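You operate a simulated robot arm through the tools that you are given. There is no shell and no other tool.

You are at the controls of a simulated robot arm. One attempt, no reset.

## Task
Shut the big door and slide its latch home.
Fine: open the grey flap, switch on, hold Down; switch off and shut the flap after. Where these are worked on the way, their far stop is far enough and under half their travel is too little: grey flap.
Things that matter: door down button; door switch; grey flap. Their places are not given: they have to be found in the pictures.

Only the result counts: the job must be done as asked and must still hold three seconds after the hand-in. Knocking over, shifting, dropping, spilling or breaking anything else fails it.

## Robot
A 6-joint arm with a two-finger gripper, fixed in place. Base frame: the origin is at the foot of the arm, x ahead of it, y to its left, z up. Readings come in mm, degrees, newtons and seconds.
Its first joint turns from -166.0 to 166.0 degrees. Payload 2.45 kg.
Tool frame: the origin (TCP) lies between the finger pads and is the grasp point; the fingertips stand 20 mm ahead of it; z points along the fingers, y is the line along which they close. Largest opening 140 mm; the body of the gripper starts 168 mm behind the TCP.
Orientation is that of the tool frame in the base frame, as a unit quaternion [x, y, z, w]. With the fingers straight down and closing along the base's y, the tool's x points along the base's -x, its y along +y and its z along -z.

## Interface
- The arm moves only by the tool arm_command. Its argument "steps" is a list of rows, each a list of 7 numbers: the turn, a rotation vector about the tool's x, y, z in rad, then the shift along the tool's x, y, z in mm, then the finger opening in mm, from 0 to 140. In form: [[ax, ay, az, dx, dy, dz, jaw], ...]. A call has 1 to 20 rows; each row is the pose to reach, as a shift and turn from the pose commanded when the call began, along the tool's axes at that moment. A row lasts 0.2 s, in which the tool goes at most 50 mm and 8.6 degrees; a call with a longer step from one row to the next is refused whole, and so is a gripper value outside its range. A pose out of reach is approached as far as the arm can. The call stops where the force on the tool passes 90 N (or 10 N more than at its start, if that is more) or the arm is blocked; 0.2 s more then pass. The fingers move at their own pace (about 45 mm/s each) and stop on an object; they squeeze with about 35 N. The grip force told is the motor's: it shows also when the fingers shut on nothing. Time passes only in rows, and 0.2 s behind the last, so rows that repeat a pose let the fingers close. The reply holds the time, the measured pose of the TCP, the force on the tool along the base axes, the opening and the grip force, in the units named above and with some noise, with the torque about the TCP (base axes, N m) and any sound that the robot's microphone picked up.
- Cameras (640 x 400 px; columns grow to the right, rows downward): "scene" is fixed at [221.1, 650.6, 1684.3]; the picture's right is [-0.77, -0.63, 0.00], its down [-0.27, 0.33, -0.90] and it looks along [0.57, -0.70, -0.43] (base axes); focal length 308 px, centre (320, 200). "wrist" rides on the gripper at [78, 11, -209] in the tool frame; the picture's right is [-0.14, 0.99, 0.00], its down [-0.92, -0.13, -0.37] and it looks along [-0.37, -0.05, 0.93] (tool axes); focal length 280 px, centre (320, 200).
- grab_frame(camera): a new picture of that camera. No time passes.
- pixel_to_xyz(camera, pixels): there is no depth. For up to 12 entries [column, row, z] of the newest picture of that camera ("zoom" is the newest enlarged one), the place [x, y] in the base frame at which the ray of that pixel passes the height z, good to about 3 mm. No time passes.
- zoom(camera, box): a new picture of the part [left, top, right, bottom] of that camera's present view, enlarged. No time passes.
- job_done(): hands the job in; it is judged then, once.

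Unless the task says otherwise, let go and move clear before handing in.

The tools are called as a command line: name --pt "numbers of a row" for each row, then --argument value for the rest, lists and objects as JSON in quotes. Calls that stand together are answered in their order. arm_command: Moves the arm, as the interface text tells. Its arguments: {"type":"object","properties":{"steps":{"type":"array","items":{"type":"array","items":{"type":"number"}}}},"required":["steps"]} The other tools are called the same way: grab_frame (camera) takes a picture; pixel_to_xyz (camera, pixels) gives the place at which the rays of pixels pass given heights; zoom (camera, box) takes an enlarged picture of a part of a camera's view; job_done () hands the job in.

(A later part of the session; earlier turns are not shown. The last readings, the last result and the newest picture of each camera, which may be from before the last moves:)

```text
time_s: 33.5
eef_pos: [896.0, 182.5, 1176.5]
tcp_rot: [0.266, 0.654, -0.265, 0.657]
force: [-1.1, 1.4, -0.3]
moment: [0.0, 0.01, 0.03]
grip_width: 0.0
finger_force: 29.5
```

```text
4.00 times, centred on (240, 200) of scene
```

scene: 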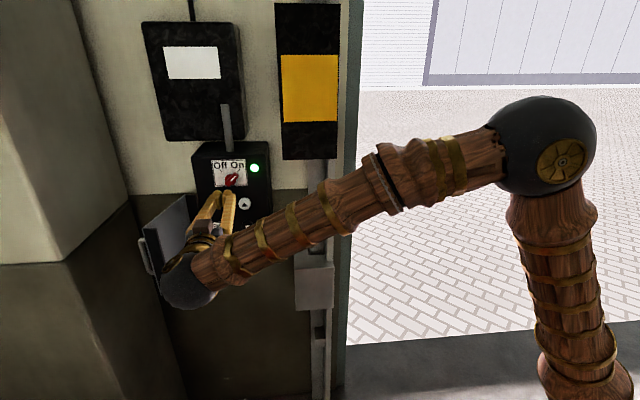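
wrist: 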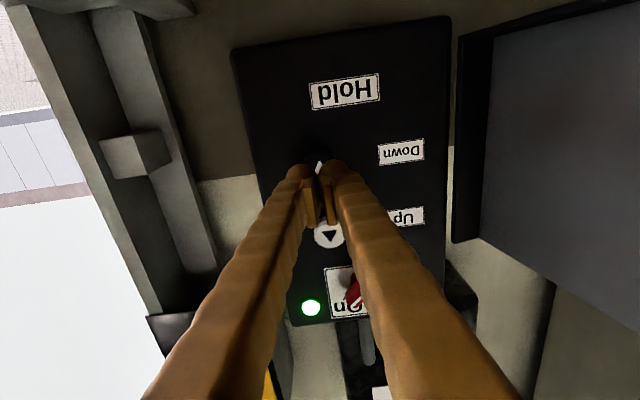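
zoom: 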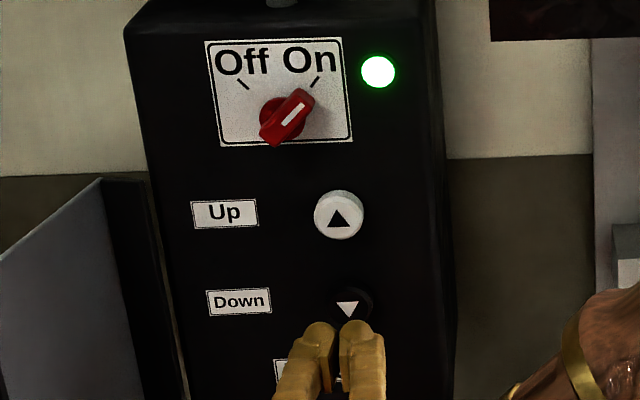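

The fingertips line up with the Down arrow, visible at wrist (319,165) and scene zoom (348,305). I'll advance to contact and press gently in small steps.

arm_command --pt "0 0 0 0 0 30 0" --pt "0 0 0 0 0 52 0" --pt "0 0 0 0 0 58 0" --pt "0 0 0 0 0 62 0" --pt "0 0 0 0 0 64 0" --pt "0 0 0 0 0 66 0" --pt "0 0 0 0 0 68 0"

grab_frame --camera "scene"

```text
time_s: 35.1
eef_pos: [945.4, 138.9, 1175.1]
tcp_rot: [0.264, 0.655, -0.264, 0.657]
force: [-47.7, 27.2, -2.8]
moment: [0.2, -0.02, -0.6]
grip_width: 6.2
finger_force: 29.5
heard: click
```

```text
taken
```

scene: 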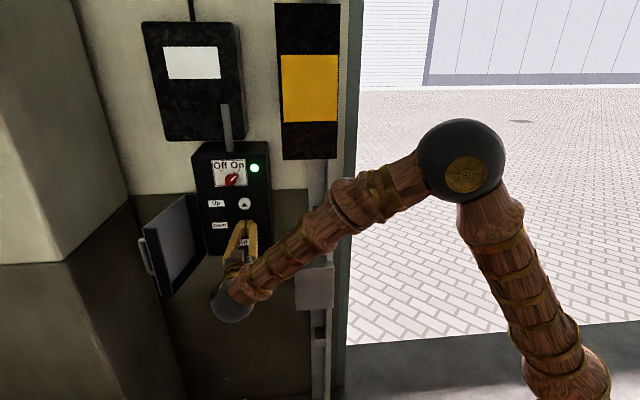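

A click was heard at about 55 N, so Down is pressed. I'll hold it, eased by 1 mm, and watch for the door.

arm_command --pt "0 0 0 0 0 -0.5 0" --pt "0 0 0 0 0 -1 0" --pt "0 0 0 0 0 -1 0" --pt "0 0 0 0 0 -1 0" --pt "0 0 0 0 0 -1 0" --pt "0 0 0 0 0 -1 0" --pt "0 0 0 0 0 -1 0" --pt "0 0 0 0 0 -1 0" --pt "0 0 0 0 0 -1 0" --pt "0 0 0 0 0 -1 0"

grab_frame --camera "scene"

grab_frame --camera "wrist"

```text
time_s: 37.3
eef_pos: [944.2, 138.6, 1175.5]
tcp_rot: [0.265, 0.654, -0.265, 0.657]
force: [-39.9, 35.9, -3.8]
moment: [0.11, 0.12, -0.35]
grip_width: 6.1
finger_force: 29.6
```

```text
taken
```

scene: 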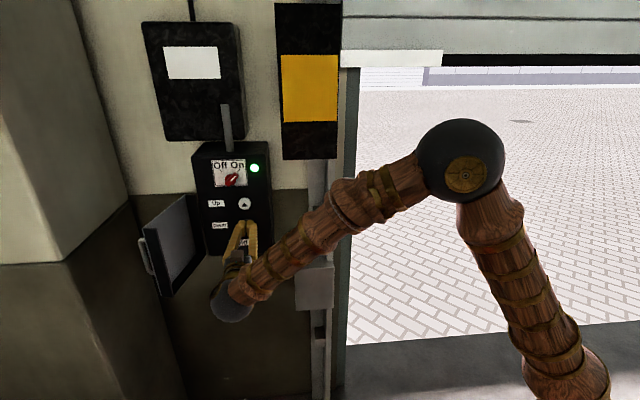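

```text
taken
```

wrist: 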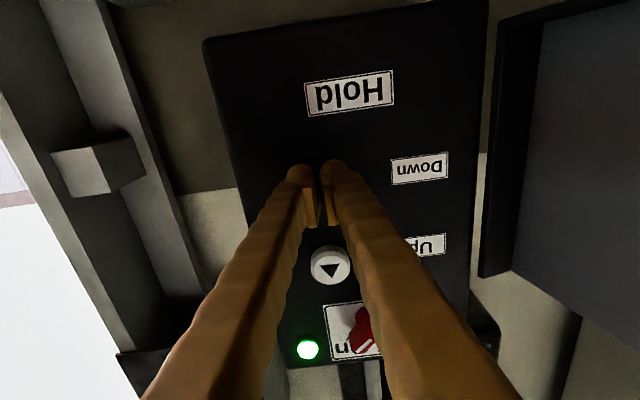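

The door's lower edge has come into view at scene row 50–65, with a white bar at columns 342–442. I'll keep holding and zoom in on that part.

arm_command --pt "0 0 0 0 0 0 0" --pt "0 0 0 0 0 0 0" --pt "0 0 0 0 0 0 0" --pt "0 0 0 0 0 0 0" --pt "0 0 0 0 0 0 0" --pt "0 0 0 0 0 0 0" --pt "0 0 0 0 0 0 0" --pt "0 0 0 0 0 0 0"

grab_frame --camera "scene"

zoom --camera "scene" --box '[280, 0, 480, 160]'

```text
time_s: 39.1
eef_pos: [945.2, 138.2, 1175.3]
tcp_rot: [0.265, 0.654, -0.265, 0.657]
force: [-37.3, 34.7, -2.9]
moment: [0.15, 0.1, -0.33]
grip_width: 6.1
finger_force: 29.2
```

```text
taken
```

scene: 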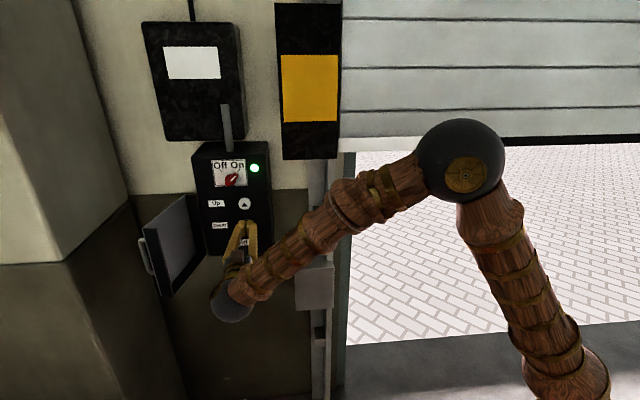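

```text
2.50 times, centred on (380, 80) of scene
```

zoom: 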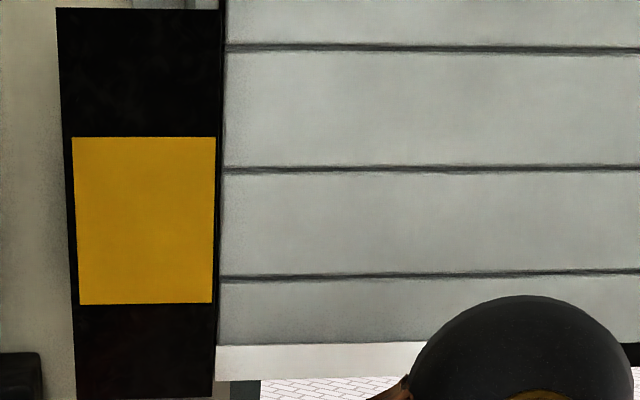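

The door is lowering steadily at about 45 px/s and is well clear of the arm. I'll keep holding.

arm_command --pt "0 0 0 0 0 0 0" --pt "0 0 0 0 0 0 0" --pt "0 0 0 0 0 0 0" --pt "0 0 0 0 0 0 0" --pt "0 0 0 0 0 0 0" --pt "0 0 0 0 0 0 0" --pt "0 0 0 0 0 0 0" --pt "0 0 0 0 0 0 0" --pt "0 0 0 0 0 0 0" --pt "0 0 0 0 0 0 0" --pt "0 0 0 0 0 0 0" --pt "0 0 0 0 0 0 0"

grab_frame --camera "scene"

zoom --camera "scene" --box '[270, 140, 430, 340]'

```text
time_s: 41.7
eef_pos: [943.4, 140.0, 1177.1]
tcp_rot: [0.265, 0.655, -0.264, 0.657]
force: [-34.6, 30.1, 0.6]
moment: [0.06, 0.01, -0.33]
grip_width: 5.8
finger_force: 29.7
```

```text
taken
```

scene: 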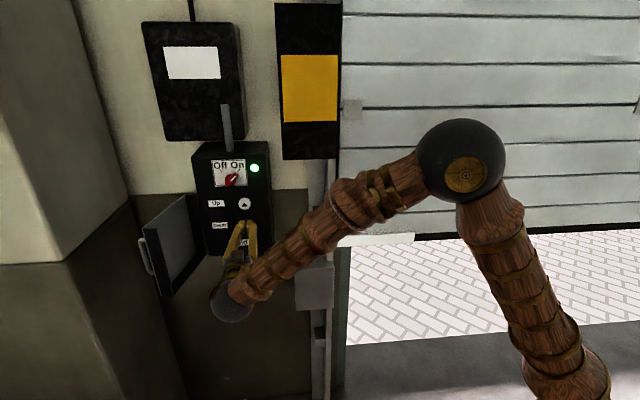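

```text
2.00 times, centred on (350, 240) of scene
```

zoom: 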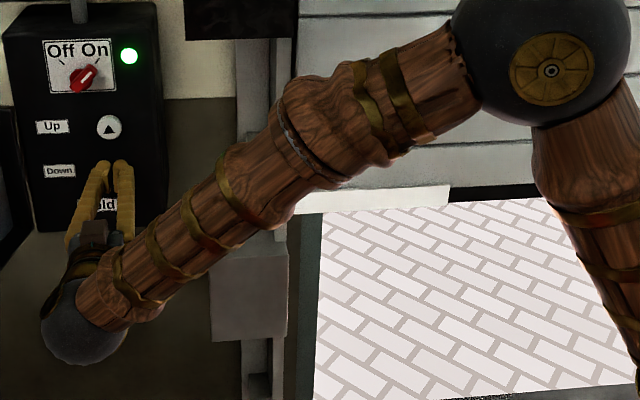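

The door's lower edge is at row 235 and a small latch part on the door is visible at (352,108). I'll keep holding.

arm_command --pt "0 0 0 0 0 0 0" --pt "0 0 0 0 0 0 0" --pt "0 0 0 0 0 0 0" --pt "0 0 0 0 0 0 0" --pt "0 0 0 0 0 0 0" --pt "0 0 0 0 0 0 0" --pt "0 0 0 0 0 0 0" --pt "0 0 0 0 0 0 0" --pt "0 0 0 0 0 0 0" --pt "0 0 0 0 0 0 0" --pt "0 0 0 0 0 0 0" --pt "0 0 0 0 0 0 0"

grab_frame --camera "scene"

zoom --camera "scene" --box '[270, 100, 430, 300]'

```text
time_s: 44.3
eef_pos: [944.6, 138.6, 1175.9]
tcp_rot: [0.265, 0.655, -0.265, 0.657]
force: [-35.1, 42.7, 1.1]
moment: [0.03, 0.04, -0.21]
grip_width: 6.1
finger_force: 29.8
```

```text
taken
```

scene: 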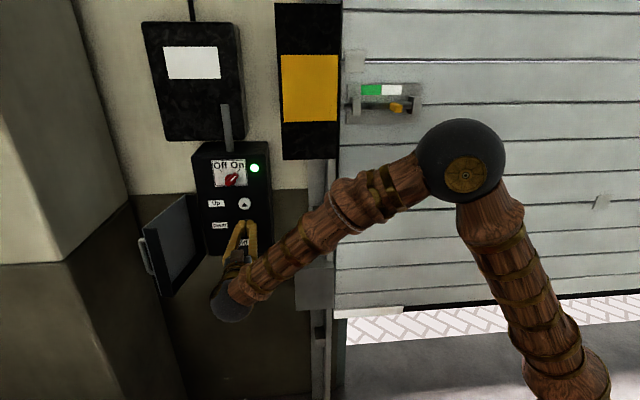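

```text
2.00 times, centred on (350, 200) of scene
```

zoom: 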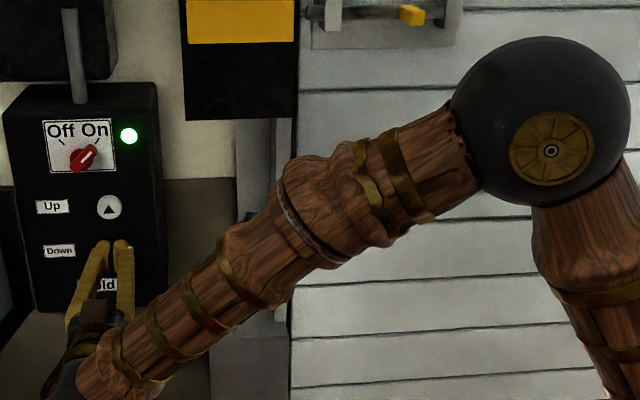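

A bolt latch with a yellow knob at (395,106) and a green/white indicator has come into view on the door, whose lower edge is at row 310. I'll keep holding to the floor.

arm_command --pt "0 0 0 0 0 0 0" --pt "0 0 0 0 0 0 0" --pt "0 0 0 0 0 0 0" --pt "0 0 0 0 0 0 0" --pt "0 0 0 0 0 0 0" --pt "0 0 0 0 0 0 0" --pt "0 0 0 0 0 0 0" --pt "0 0 0 0 0 0 0" --pt "0 0 0 0 0 0 0" --pt "0 0 0 0 0 0 0" --pt "0 0 0 0 0 0 0" --pt "0 0 0 0 0 0 0"

grab_frame --camera "scene"

```text
time_s: 46.9
eef_pos: [945.1, 138.9, 1175.2]
tcp_rot: [0.265, 0.654, -0.265, 0.657]
force: [-31.1, 49.4, 1.9]
moment: [0.01, 0.04, -0.1]
grip_width: 6.1
finger_force: 29.6
```

```text
taken
```

scene: 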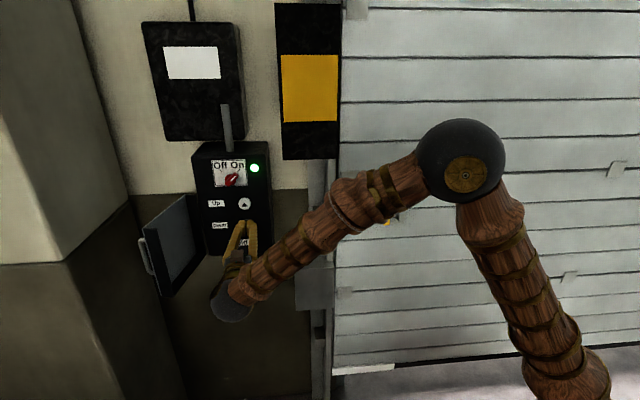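

The lower edge is at row 370 and the yellow knob shows at (390,220). I'll keep holding until the picture stops changing.

arm_command --pt "0 0 0 0 0 0 0" --pt "0 0 0 0 0 0 0" --pt "0 0 0 0 0 0 0" --pt "0 0 0 0 0 0 0" --pt "0 0 0 0 0 0 0" --pt "0 0 0 0 0 0 0" --pt "0 0 0 0 0 0 0" --pt "0 0 0 0 0 0 0" --pt "0 0 0 0 0 0 0" --pt "0 0 0 0 0 0 0"

grab_frame --camera "scene"

zoom --camera "scene" --box '[280, 160, 480, 400]'

```text
time_s: 49.1
eef_pos: [943.5, 139.0, 1176.1]
tcp_rot: [0.266, 0.654, -0.266, 0.657]
force: [-35.5, 46.8, 0.6]
moment: [0.08, 0.03, -0.23]
grip_width: 6.1
finger_force: 29.6
```

```text
taken
```

scene: 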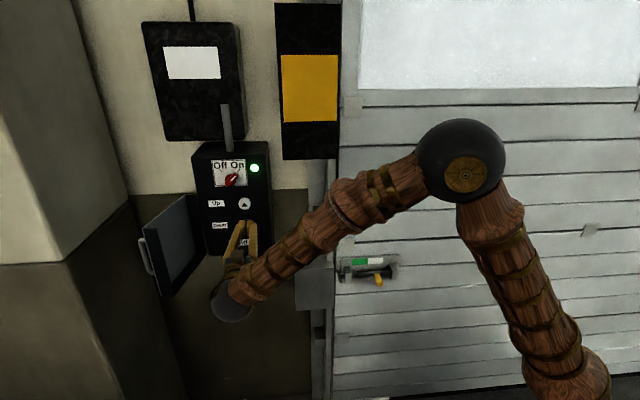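

```text
1.67 times, centred on (380, 280) of scene
```

zoom: 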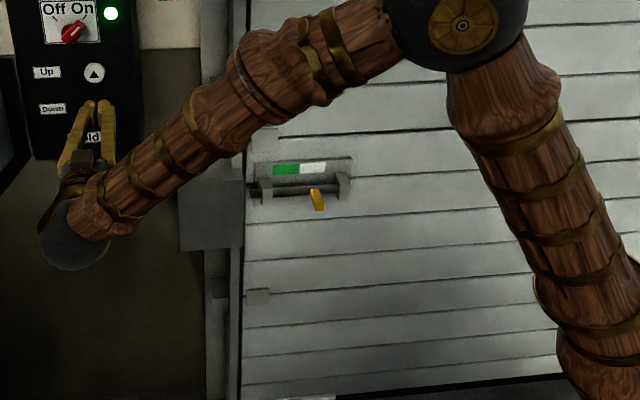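

The bolt at (375,275) is now level with the keeper box at (315,280). I'll hold a little longer to see whether the door has stopped.

arm_command --pt "0 0 0 0 0 0 0" --pt "0 0 0 0 0 0 0" --pt "0 0 0 0 0 0 0" --pt "0 0 0 0 0 0 0" --pt "0 0 0 0 0 0 0" --pt "0 0 0 0 0 0 0" --pt "0 0 0 0 0 0 0" --pt "0 0 0 0 0 0 0" --pt "0 0 0 0 0 0 0" --pt "0 0 0 0 0 0 0"

zoom --camera "scene" --box '[280, 160, 480, 400]'

```text
time_s: 51.3
eef_pos: [944.2, 137.9, 1174.9]
tcp_rot: [0.266, 0.654, -0.265, 0.657]
force: [-39.7, 42.0, -0.7]
moment: [0.04, 0.08, -0.29]
grip_width: 5.8
finger_force: 29.2
```

```text
1.67 times, centred on (380, 280) of scene
```

zoom: 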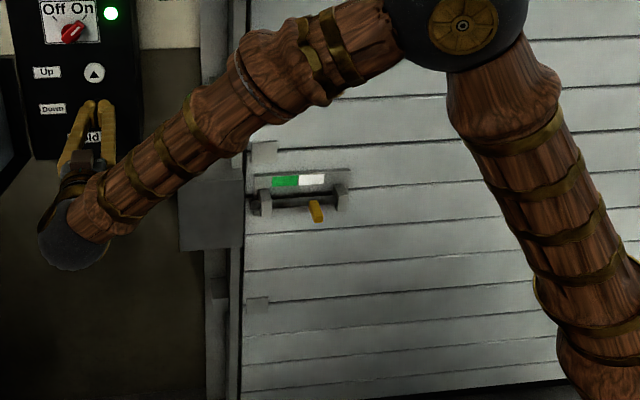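

The knob moved only from zoom row 198 to 210, so the door is nearly down. I'll hold a bit more.

arm_command --pt "0 0 0 0 0 0 0" --pt "0 0 0 0 0 0 0" --pt "0 0 0 0 0 0 0" --pt "0 0 0 0 0 0 0" --pt "0 0 0 0 0 0 0" --pt "0 0 0 0 0 0 0" --pt "0 0 0 0 0 0 0" --pt "0 0 0 0 0 0 0" --pt "0 0 0 0 0 0 0" --pt "0 0 0 0 0 0 0"

zoom --camera "scene" --box '[280, 160, 480, 400]'

grab_frame --camera "wrist"

```text
time_s: 53.5
eef_pos: [944.6, 137.7, 1176.4]
tcp_rot: [0.266, 0.654, -0.266, 0.656]
force: [-41.5, 40.8, -2.2]
moment: [0.09, 0.13, -0.35]
grip_width: 5.9
finger_force: 29.3
```

```text
1.67 times, centred on (380, 280) of scene
```

zoom: 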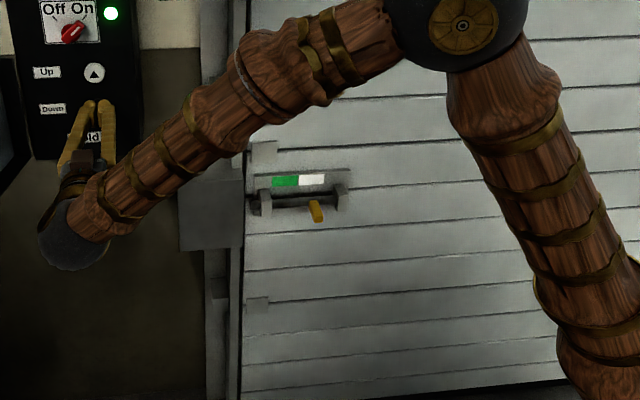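

```text
taken
```

wrist: 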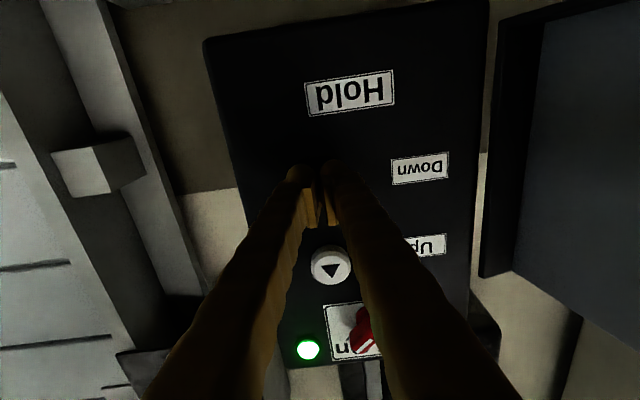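

The picture is unchanged, so the door is fully down. I'll release Down, back off, rise to the knob height and turn the jaws +45° to match the On position.

arm_command --pt "0 0 0 0 0 -30 0" --pt "0 0 0 0 0 -70 0" --pt "0 0 0 0 0 -110 0" --pt "0 0 0.131 -30 6 -115 10" --pt "0 0 0.262 -60 12 -115 20" --pt "0 0 0.393 -90 18 -115 30" --pt "0 0 0.524 -115 24 -115 40" --pt "0 0 0.655 -140 30 -115 50" --pt "0 0 0.8 -158.6 35.2 -115 50" --pt "0 0 0.8 -158.6 35.2 -115 50"

zoom --camera "wrist" --box '[220, 80, 420, 240]'

grab_frame --camera "scene"

```text
time_s: 55.7
eef_pos: [886.9, 243.0, 1335.3]
tcp_rot: [0.5, 0.499, 0.011, 0.708]
force: [0.7, -0.1, 0.0]
moment: [0.01, -0.01, -0.01]
grip_width: 49.7
finger_force: 0.1
```

```text
2.50 times, centred on (320, 160) of wrist
```

zoom: 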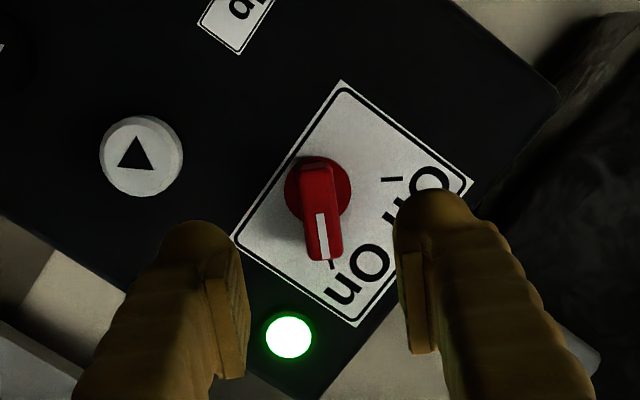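

```text
taken
```

scene: 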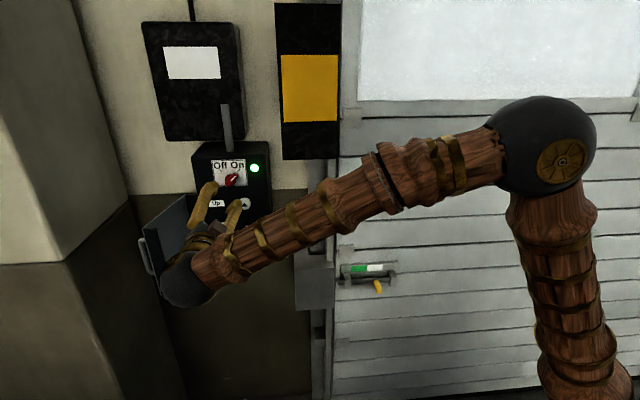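

The knob sits centred between the fingertips with its bar along the jaws. I'll advance 106 mm, close on it and turn back -92° to Off.

arm_command --pt "0 0 0 0 0 35 50" --pt "0 0 0 0 0 70 50" --pt "0 0 0 0 0 95 45" --pt "0 0 0 0 0 106 40" --pt "0 0 0 0 0 106 30" --pt "0 0 0 0 0 106 20" --pt "0 0 0 0 0 106 18" --pt "0 0 0 0 0 106 18"

arm_command --pt "0 0 -0.131 0 0 0 18" --pt "0 0 -0.262 0 0 0 18" --pt "0 0 -0.393 0 0 0 18" --pt "0 0 -0.524 0 0 0 18" --pt "0 0 -0.654 0 0 0 18" --pt "0 0 -0.785 0 0 0 18" --pt "0 0 -0.916 0 0 0 18" --pt "0 0 -1.047 0 0 0 18" --pt "0 0 -1.178 0 0 0 18" --pt "0 0 -1.309 0 0 0 18" --pt "0 0 -1.44 0 0 0 18" --pt "0 0 -1.571 0 0 0 18" --pt "0 0 -1.635 0 0 0 18"

zoom --camera "scene" --box '[190, 130, 290, 230]'

zoom --camera "wrist" --box '[220, 80, 420, 240]'

```text
time_s: 57.5
eef_pos: [962.4, 169.0, 1336.3]
tcp_rot: [0.5, 0.499, 0.011, 0.708]
force: [0.0, -0.1, -0.5]
moment: [0.0, 0.01, -0.02]
grip_width: 18.0
finger_force: 0.1
```

```text
time_s: 60.3
eef_pos: [963.3, 170.2, 1334.2]
tcp_rot: [-0.023, 0.706, -0.51, 0.491]
force: [-0.9, -1.3, 2.9]
moment: [0.01, -0.04, -0.01]
grip_width: 19.7
finger_force: 1.8
```

```text
4.00 times, centred on (240, 180) of scene
```

zoom: 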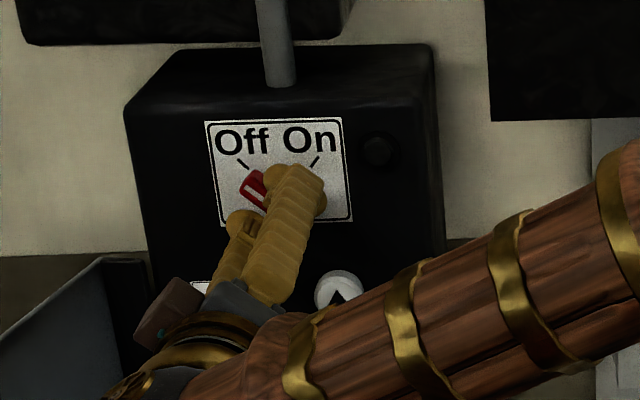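

```text
2.50 times, centred on (320, 160) of wrist
```

zoom: 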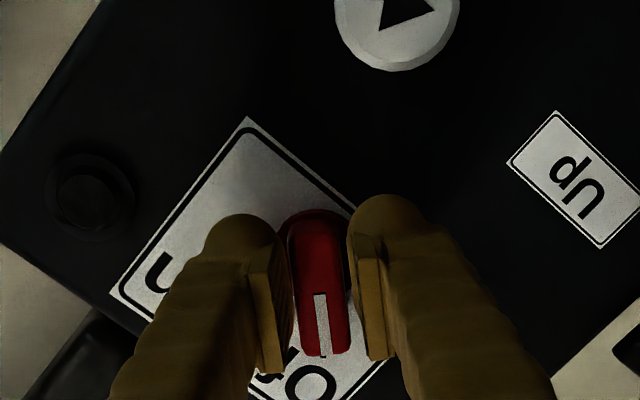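

The bar points to Off and the lamp is out. I'll open, back off, level the gripper, and look at the open flap and the pillar beside it.

arm_command --pt "0 0 0 0 0 0 40" --pt "0 0 0 0 0 0 50" --pt "0 0 0 0 0 -30 50" --pt "0 0 0 0 0 -65 50" --pt "0 0 0.14 0 0 -100 40" --pt "0 0 0.28 0 0 -140 20" --pt "0 0 0.42 0 0 -180 0" --pt "0 0 0.56 0 0 -220 0" --pt "0 0 0.7 0 0 -240 0" --pt "0 0 0.835 0 0 -250 0" --pt "0 0 0.835 0 0 -250 0"

grab_frame --camera "wrist"

grab_frame --camera "scene"

```text
time_s: 62.7
eef_pos: [782.5, 344.1, 1332.5]
tcp_rot: [0.267, 0.654, -0.265, 0.657]
force: [0.7, 0.5, 0.2]
moment: [0.02, -0.03, 0.01]
grip_width: 0.0
finger_force: 29.3
```

```text
taken
```

wrist: 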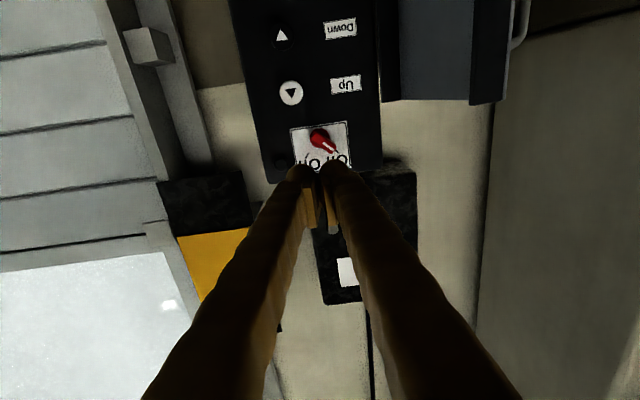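

```text
taken
```

scene: 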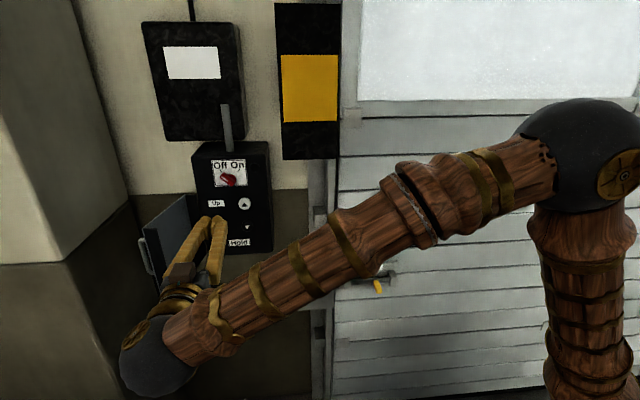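

The knob is Off. I'll lower to flap height at this standoff and measure the open flap.

arm_command --pt "0 0 0 45 10 0 0" --pt "0 0 0 90 20 0 0" --pt "0 0 0 130 30 0 0" --pt "0 0 0 150 40 0 0" --pt "0 0 0 150 40 0 0"

grab_frame --camera "wrist"

zoom --camera "scene" --box '[90, 150, 290, 330]'

```text
time_s: 63.9
eef_pos: [810.6, 372.6, 1180.9]
tcp_rot: [0.266, 0.654, -0.266, 0.657]
force: [-0.2, 0.0, -0.6]
moment: [-0.01, 0.0, 0.0]
grip_width: 0.0
finger_force: 29.6
```

```text
taken
```

wrist: 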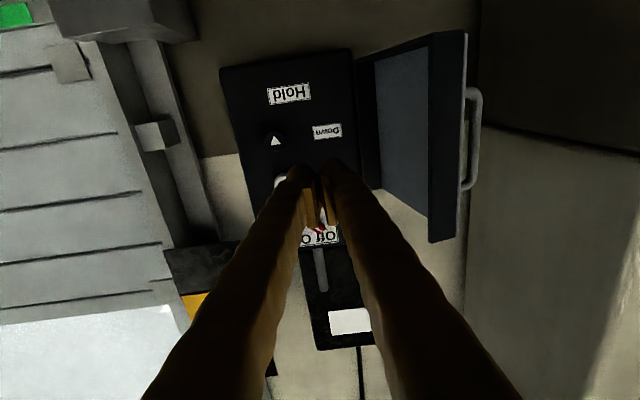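

```text
2.22 times, centred on (190, 240) of scene
```

zoom: 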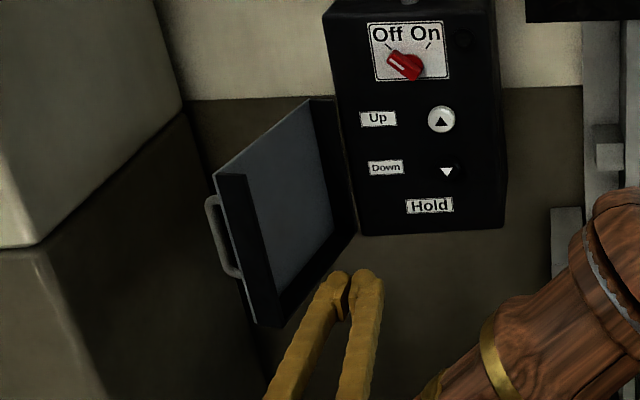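

pixel_to_xyz --camera "scene" --pixels '[[157.6, 228.7, 1300], [157.6, 228.7, 1200], [142.7, 231, 1300], [142.7, 231, 1200], [131, 200, 1300], [131, 200, 1200], [67, 262, 1300], [67, 262, 1200], [172, 297, 1100], [172, 297, 1050]]'

pixel_to_xyz --camera "wrist" --pixels '[[428, 241, 1250], [428, 241, 1300], [456, 238, 1250], [456, 238, 1300], [480, 122, 1200], [480, 122, 1300], [430, 32, 1050], [430, 32, 1080], [467, 32, 1050], [467, 32, 1080]]'

```text
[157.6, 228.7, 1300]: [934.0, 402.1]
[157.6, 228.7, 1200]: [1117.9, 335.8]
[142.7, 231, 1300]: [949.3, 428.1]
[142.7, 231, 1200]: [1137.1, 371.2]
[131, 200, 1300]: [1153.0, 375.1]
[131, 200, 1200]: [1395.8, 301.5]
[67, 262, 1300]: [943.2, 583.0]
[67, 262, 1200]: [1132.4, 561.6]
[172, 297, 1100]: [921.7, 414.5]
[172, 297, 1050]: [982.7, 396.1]
```

```text
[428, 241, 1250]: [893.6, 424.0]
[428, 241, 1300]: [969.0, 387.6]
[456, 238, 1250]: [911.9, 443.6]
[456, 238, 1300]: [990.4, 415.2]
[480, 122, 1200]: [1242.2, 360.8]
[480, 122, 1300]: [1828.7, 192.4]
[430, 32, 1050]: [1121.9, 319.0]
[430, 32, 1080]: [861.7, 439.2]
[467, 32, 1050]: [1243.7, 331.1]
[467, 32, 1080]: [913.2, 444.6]
```

The open flap's free corner triangulates to (972,421), about 106° open, and the pillar face is at u≈1171, leaving a 150 mm gap. I'll turn the tool to point roughly along +x and pass the closed fingers to the flap's outer side.

arm_command --pt "-0.12 0 0 0 30 -10 0" --pt "-0.24 0 0 0 60 -20 0" --pt "-0.36 0 0 0 85 -28 0" --pt "-0.48 0 0 0 105 -32 0" --pt "-0.593 0 0 0 107 -31 0" --pt "-0.593 0 0 0 130 -6 0" --pt "-0.593 0 0 0 150 18 0" --pt "-0.593 0 0 0 150 18 0"

grab_frame --camera "wrist"

zoom --camera "scene" --box '[60, 150, 300, 350]'

```text
time_s: 65.7
eef_pos: [927.9, 468.5, 1183.6]
tcp_rot: [0.062, 0.703, -0.062, 0.705]
force: [0.1, 0.0, -0.3]
moment: [0.01, 0.0, 0.01]
grip_width: 0.0
finger_force: 29.4
```

```text
taken
```

wrist: 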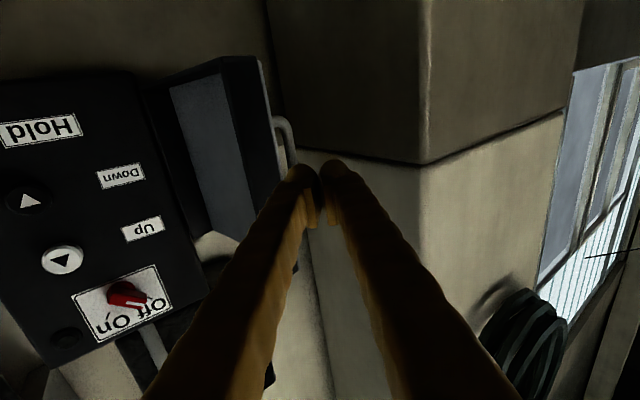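

```text
2.00 times, centred on (180, 250) of scene
```

zoom: 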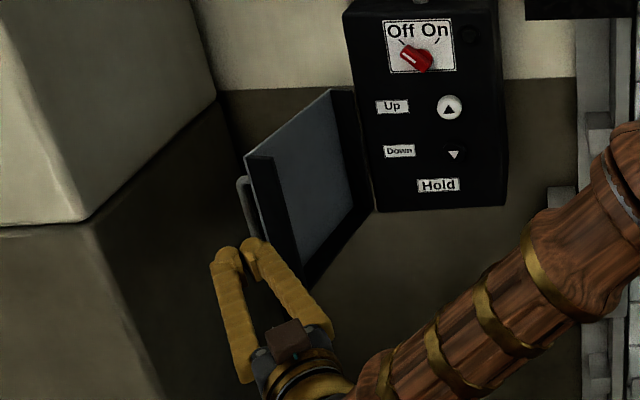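

The tips are lined up on the handle's outer side at wrist (300,170). I'll advance 61 mm and sweep towards -y in small steps so the finger side pushes the flap closed.

arm_command --pt "0 0 0 0 0 30 0" --pt "0 0 0 0 0 61 0" --pt "0 0 0 0 -10 61 0" --pt "0 0 0 0 -20 61 0" --pt "0 0 0 0 -32 55 0" --pt "0 0 0 0 -46 50 0" --pt "0 0 0 0 -62 43 0" --pt "0 0 0 0 -78 38 0" --pt "0 0 0 0 -94 34 0" --pt "0 0 0 0 -110 29 0" --pt "0 0 0 0 -126 24 0"

grab_frame --camera "wrist"

zoom --camera "scene" --box '[60, 150, 300, 350]'

```text
time_s: 66.9
eef_pos: [978.3, 441.8, 1182.9]
tcp_rot: [0.057, 0.704, -0.058, 0.706]
force: [-15.0, 31.5, 1.8]
moment: [0.46, 0.25, -0.64]
grip_width: 0.0
finger_force: 29.5
stopped in row 5: the force on the tool passed its limit at 103 N (the readings are from after the stop); the commanded pose is now the measured one
```

```text
taken
```

wrist: 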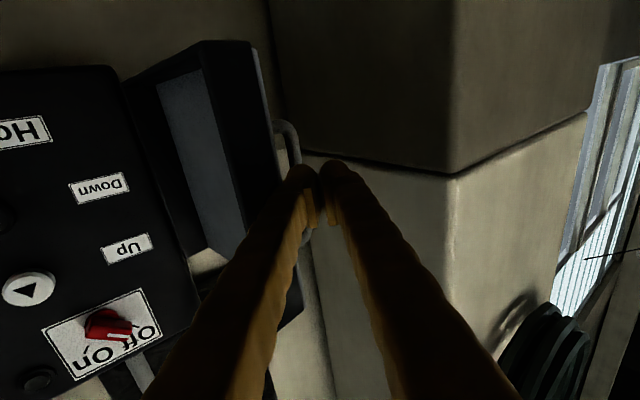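

```text
2.00 times, centred on (180, 250) of scene
```

zoom: 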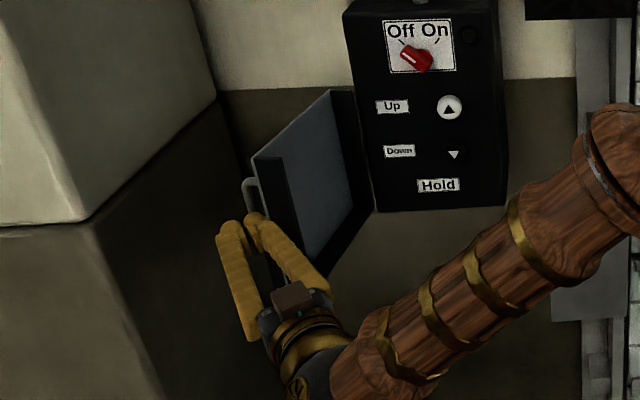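

The push stopped at 103 N because it acts mostly along the flap into the hinge. I need a push closer to -u, so I'll back off, turn the tool to about -33° yaw, and reach past the handle from there.

arm_command --pt "0 0 0 0 14 0 0" --pt "0.1 0 0 0 22 6 0" --pt "0.2 0 0 0 24 8 0" --pt "0.3 0 0 0 24 10 0" --pt "0.414 0 0 0 24 10.9 0" --pt "0.414 0 0 0 24 10.9 0"

grab_frame --camera "wrist"

zoom --camera "scene" --box '[60, 150, 300, 350]'

```text
time_s: 68.3
eef_pos: [993.8, 460.2, 1183.6]
tcp_rot: [0.203, 0.676, -0.203, 0.679]
force: [-0.8, -0.6, -0.2]
moment: [-0.02, 0.0, 0.0]
grip_width: 0.1
finger_force: 29.1
```

```text
taken
```

wrist: 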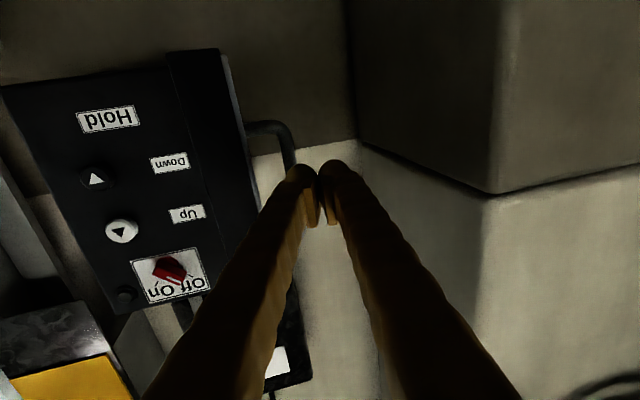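

```text
2.00 times, centred on (180, 250) of scene
```

zoom: 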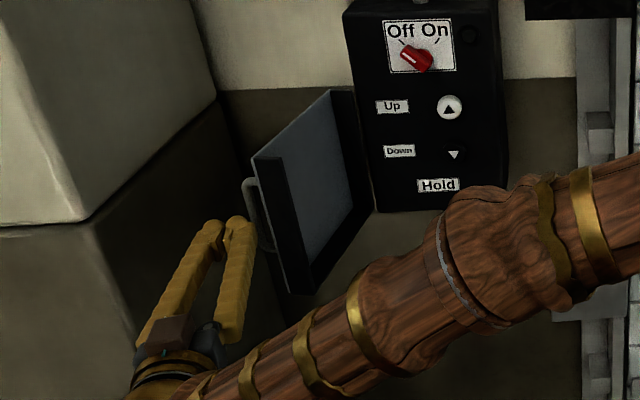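

The fingers clear the handle, which shows at wrist (290,150). I'll advance 49 mm past it, then sweep along the handle's closing arc.

arm_command --pt "0 0 0 0 -3 25 0" --pt "0 0 0 0 -5 49 0" --pt "0 0 0 0 -12 46 0" --pt "0 0 0 0 -29 33 0" --pt "0 0 0 0 -40 25 0" --pt "0 0 0 0 -51 17 0" --pt "0 0 0 0 -63 12 0" --pt "0 0 0 0 -74 7 0" --pt "0 0 0 0 -86 3 0" --pt "0 0 0 0 -97 -1 0"

grab_frame --camera "wrist"

zoom --camera "scene" --box '[60, 150, 300, 350]'

```text
time_s: 68.9
eef_pos: [1025.9, 447.8, 1182.9]
tcp_rot: [0.195, 0.679, -0.195, 0.681]
force: [-5.8, 37.4, -2.0]
moment: [0.42, 0.16, -0.04]
grip_width: 0.0
finger_force: 29.6
stopped in row 2: the force on the tool passed its limit at 113 N (the readings are from after the stop); the commanded pose is now the measured one
```

```text
taken
```

wrist: 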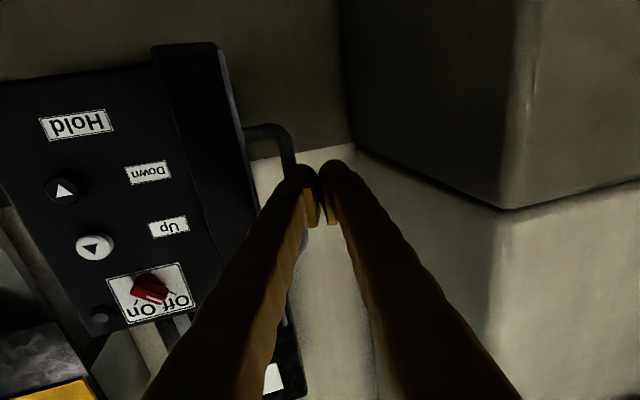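

```text
2.00 times, centred on (180, 250) of scene
```

zoom: 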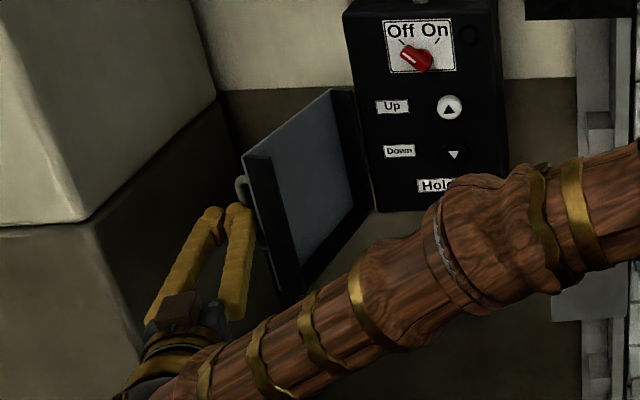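

The finger side is now against the handle's outer side at TCP (1026,448). I'll sweep it sideways and back along the handle's arc from here.

arm_command --pt "0 0 0 0 3 -8 0" --pt "0 0 0 0 -10 -14 0" --pt "0 0 0 0 -21 -20 0" --pt "0 0 0 0 -32 -27 0" --pt "0 0 0 0 -43 -34 0" --pt "0 0 0 0 -54 -39 0" --pt "0 0 0 0 -66 -44 0" --pt "0 0 0 0 -77 -48 0" --pt "0 0 0 0 -89 -52 0"

grab_frame --camera "wrist"

zoom --camera "scene" --box '[60, 150, 300, 350]'

```text
time_s: 70.1
eef_pos: [979.7, 432.8, 1183.6]
tcp_rot: [0.194, 0.679, -0.194, 0.681]
force: [-16.9, 42.1, -0.3]
moment: [0.48, 0.21, -0.22]
grip_width: 0.1
finger_force: 29.0
stopped in row 5: the force on the tool passed its limit at 93 N (the readings are from after the stop); the commanded pose is now the measured one
```

```text
taken
```

wrist: 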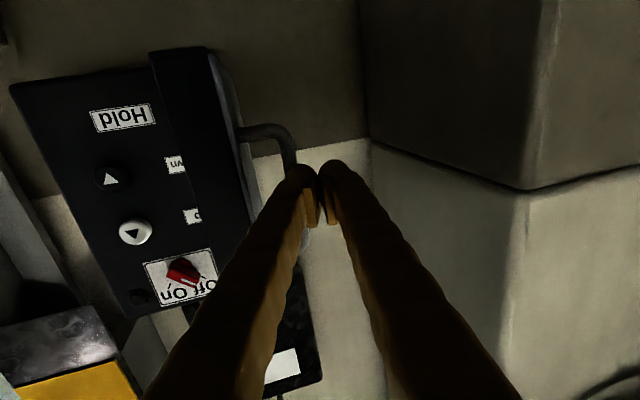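

```text
2.00 times, centred on (180, 250) of scene
```

zoom: 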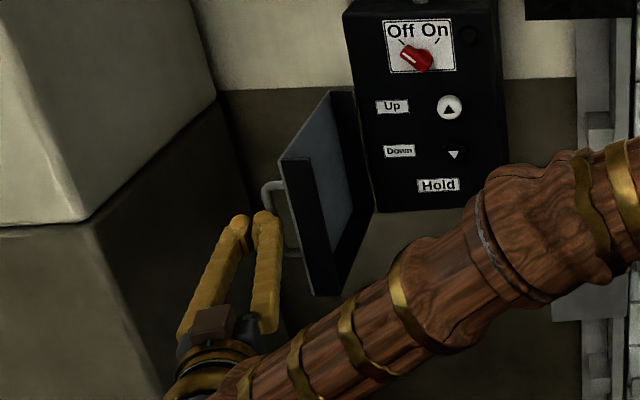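

The contact was end-on: the handle bar stands about 45 mm off the flap, and the closed fingers are wider than I assumed. I'll back off, shift 22 mm further outboard and advance beside the bar.

arm_command --pt "0 0 0 0 6 -18 0" --pt "0 0 0 0 25 -18 0" --pt "0 0 0 0 26 5 0" --pt "0 0 0 0 25 29 0" --pt "0 0 0 0 25 29 0"

grab_frame --camera "wrist"

zoom --camera "scene" --box '[60, 150, 300, 350]'

```text
time_s: 71.3
eef_pos: [1017.7, 434.3, 1186.3]
tcp_rot: [0.196, 0.678, -0.196, 0.681]
force: [-0.7, 0.1, -0.8]
moment: [0.01, -0.01, -0.01]
grip_width: 0.0
finger_force: 29.6
```

```text
taken
```

wrist: 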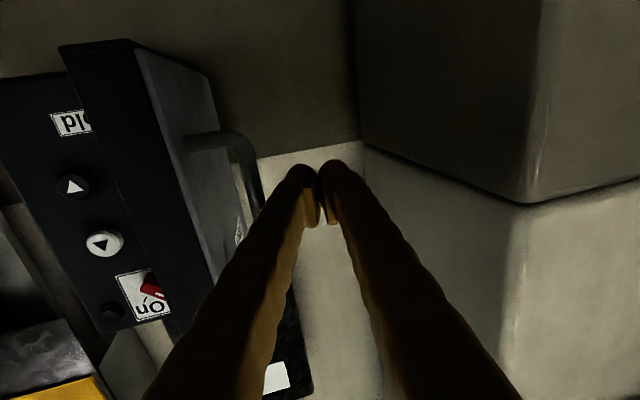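

```text
2.00 times, centred on (180, 250) of scene
```

zoom: 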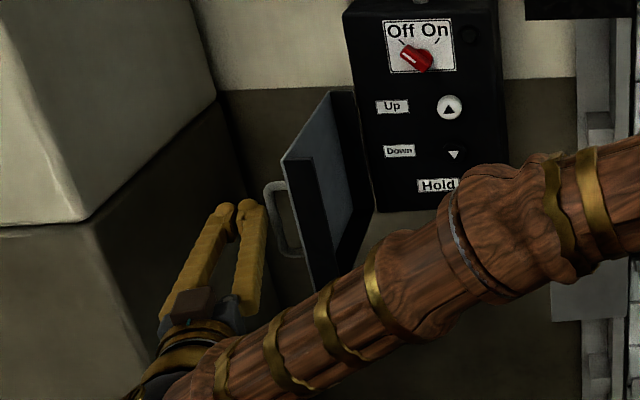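

The fingers are now clearly outboard of the bar, which shows at wrist (250,165), with no force. I'll sweep along the arc.

arm_command --pt "0 0 0 0 -12 -5 0" --pt "0 0 0 0 -24 -12 0" --pt "0 0 0 0 -36 -19 0" --pt "0 0 0 0 -49 -26 0" --pt "0 0 0 0 -62 -31 0" --pt "0 0 0 0 -74 -35 0" --pt "0 0 0 0 -87 -39 0" --pt "0 0 0 0 -99 -41 0" --pt "0 0 0 0 -112 -42 0" --pt "0 0 0 0 -125 -42 0" --pt "0 0 0 0 -138 -42 0" --pt "0 0 0 0 -150 -41 0" --pt "0 0 0 0 -163 -39 0" --pt "0 0 0 0 -176 -36 0"

grab_frame --camera "wrist"

zoom --camera "scene" --box '[60, 150, 300, 350]'

```text
time_s: 74.3
eef_pos: [893.3, 305.7, 1184.5]
tcp_rot: [0.195, 0.679, -0.195, 0.681]
force: [-0.2, 0.3, -0.1]
moment: [0.01, -0.04, 0.0]
grip_width: 0.2
finger_force: 28.9
```

```text
taken
```

wrist: 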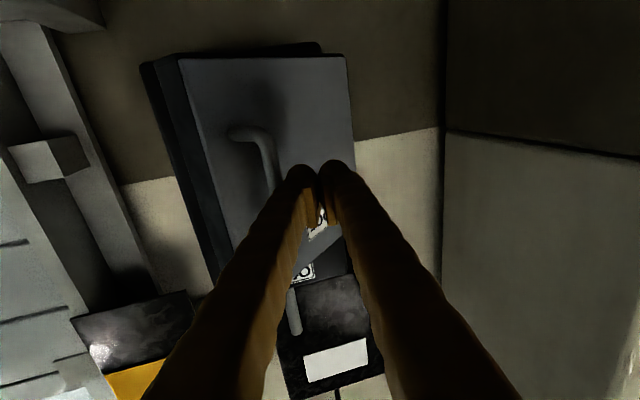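

```text
2.00 times, centred on (180, 250) of scene
```

zoom: 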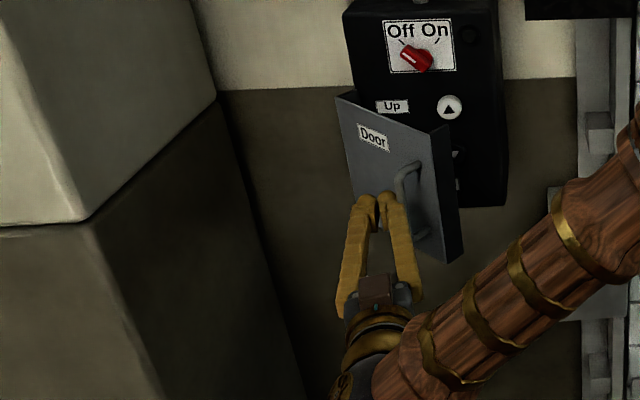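

The flap is down to about 40°, and the fingers sit on its outer face between the hinge and the handle. I'll turn back to face the panel and press the flap shut.

arm_command --pt "0.105 0 0 0 -5 12 0" --pt "0.21 0 0 0 -10.4 24.7 0" --pt "0.21 0 0 0 -22 43 0" --pt "0.21 0 0 0 -33.5 60.6 0" --pt "0.21 0 0 0 -47 76 0" --pt "0.21 0 0 0 -60.5 90.6 0" --pt "0.21 0 0 0 -65 100 0" --pt "0.21 0 0 0 -69.5 109.1 0" --pt "0.21 0 0 0 -70.4 113.1 0" --pt "0.21 0 0 0 -71 116 0"

grab_frame --camera "wrist"

zoom --camera "scene" --box '[120, 130, 300, 290]'

```text
time_s: 76.5
eef_pos: [950.2, 184.8, 1183.4]
tcp_rot: [0.265, 0.655, -0.265, 0.656]
force: [-55.5, 42.1, 3.8]
moment: [0.21, -0.15, -0.53]
grip_width: 5.9
finger_force: 29.3
stopped in row 10: the force on the tool passed its limit at 96 N (the readings are from after the stop); the commanded pose is now the measured one
```

```text
taken
```

wrist: 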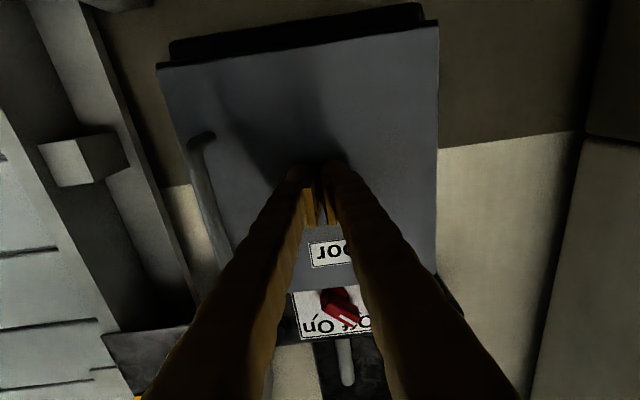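

```text
2.50 times, centred on (210, 210) of scene
```

zoom: 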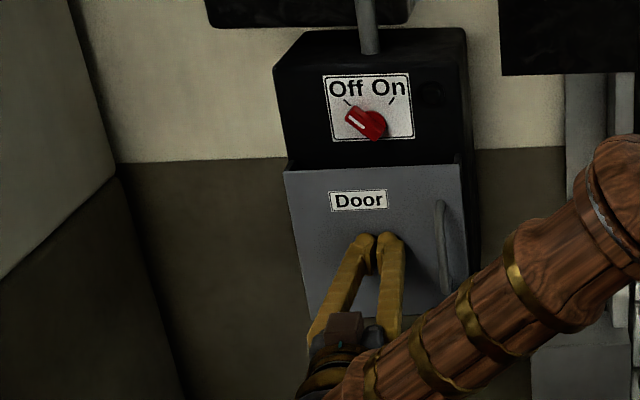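

The flap is shut and in firm contact. I'll back away and take a clear look at the door latch.

arm_command --pt "0 0 0 0 0 -30 0" --pt "0 0 0 0 0 -70 0" --pt "0 0 0 0 0 -110 0" --pt "0 0 0 0 0 -150 0" --pt "0 0 0 0 -40 -170 0" --pt "0 0 0 0 -85 -190 0" --pt "0 0 0 0 -130 -210 0" --pt "0 0 0 0 -170 -220 20" --pt "0 0 0 0 -170 -220 40"

grab_frame --camera "wrist"

grab_frame --camera "scene"

zoom --camera "scene" --box '[280, 220, 420, 330]'

```text
time_s: 78.5
eef_pos: [674.2, 215.9, 1181.1]
tcp_rot: [0.266, 0.654, -0.266, 0.657]
force: [-0.7, 0.0, 0.5]
moment: [0.02, -0.01, -0.01]
grip_width: 40.0
finger_force: 0.0
```

```text
taken
```

wrist: 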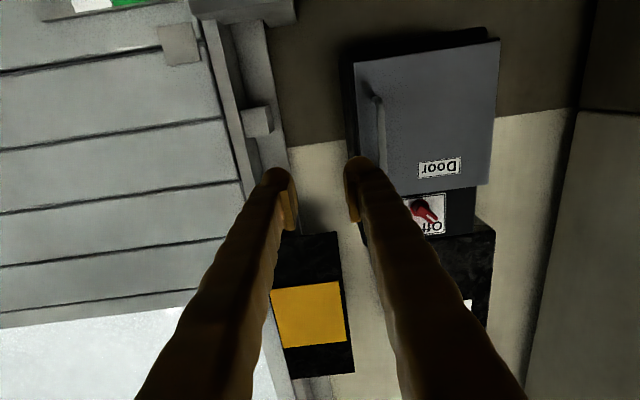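

```text
taken
```

scene: 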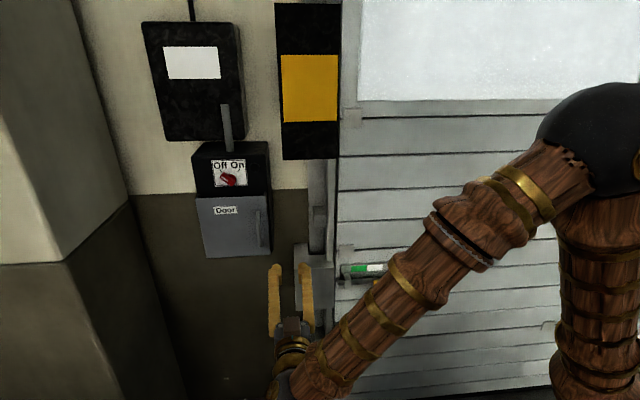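

```text
3.64 times, centred on (350, 275) of scene
```

zoom: 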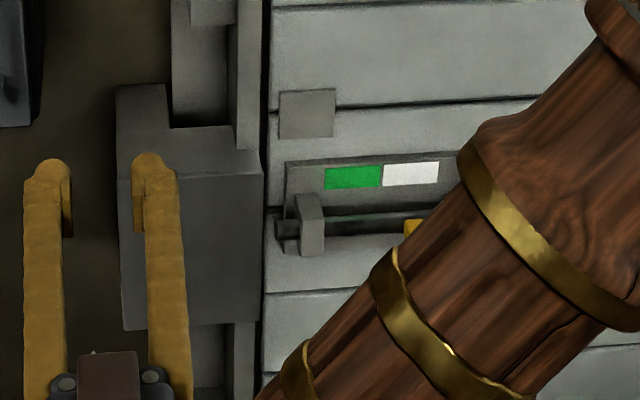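

The latch bolt at scene (375,275) works out at about u≈250, z≈770 near a≈720. I'll move down and across to get it into the wrist camera's view.

arm_command --pt "0 0 0 29 -28 0 60" --pt "0 0 0 58 -56 0 80" --pt "0 0 0 87 -84 15 80" --pt "0 0 0 116 -112 35 80" --pt "0 0 0 145 -140 55 80" --pt "0 0 0 174 -168 75 80" --pt "0 0 0 203 -196 95 80" --pt "0 0 0 231 -225 116 80" --pt "0 0 0 231 -225 116 80"

grab_frame --camera "wrist"

grab_frame --camera "scene"

```text
time_s: 80.5
eef_pos: [654.8, 11.4, 1003.7]
tcp_rot: [0.264, 0.657, -0.268, 0.653]
force: [0.4, 0.1, 0.3]
moment: [-0.01, 0.0, 0.02]
grip_width: 80.0
finger_force: 0.1
out of reach, approached as far as the arm can: row 6, 7, 8, 9
```

```text
taken
```

wrist: 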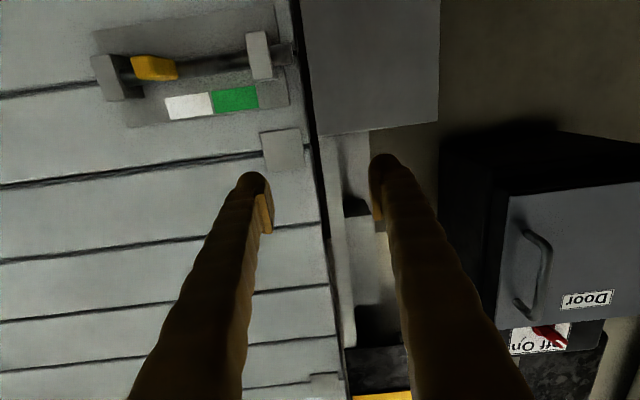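

```text
taken
```

scene: 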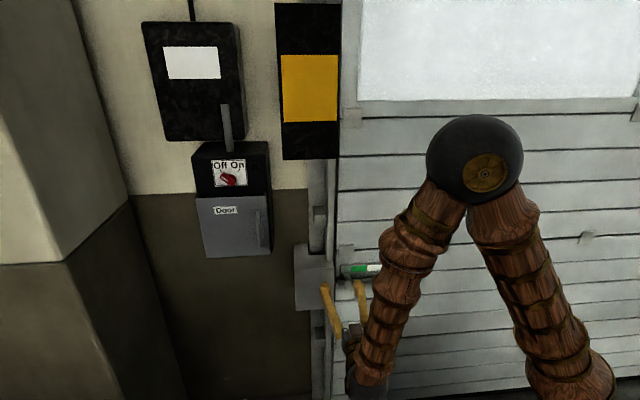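

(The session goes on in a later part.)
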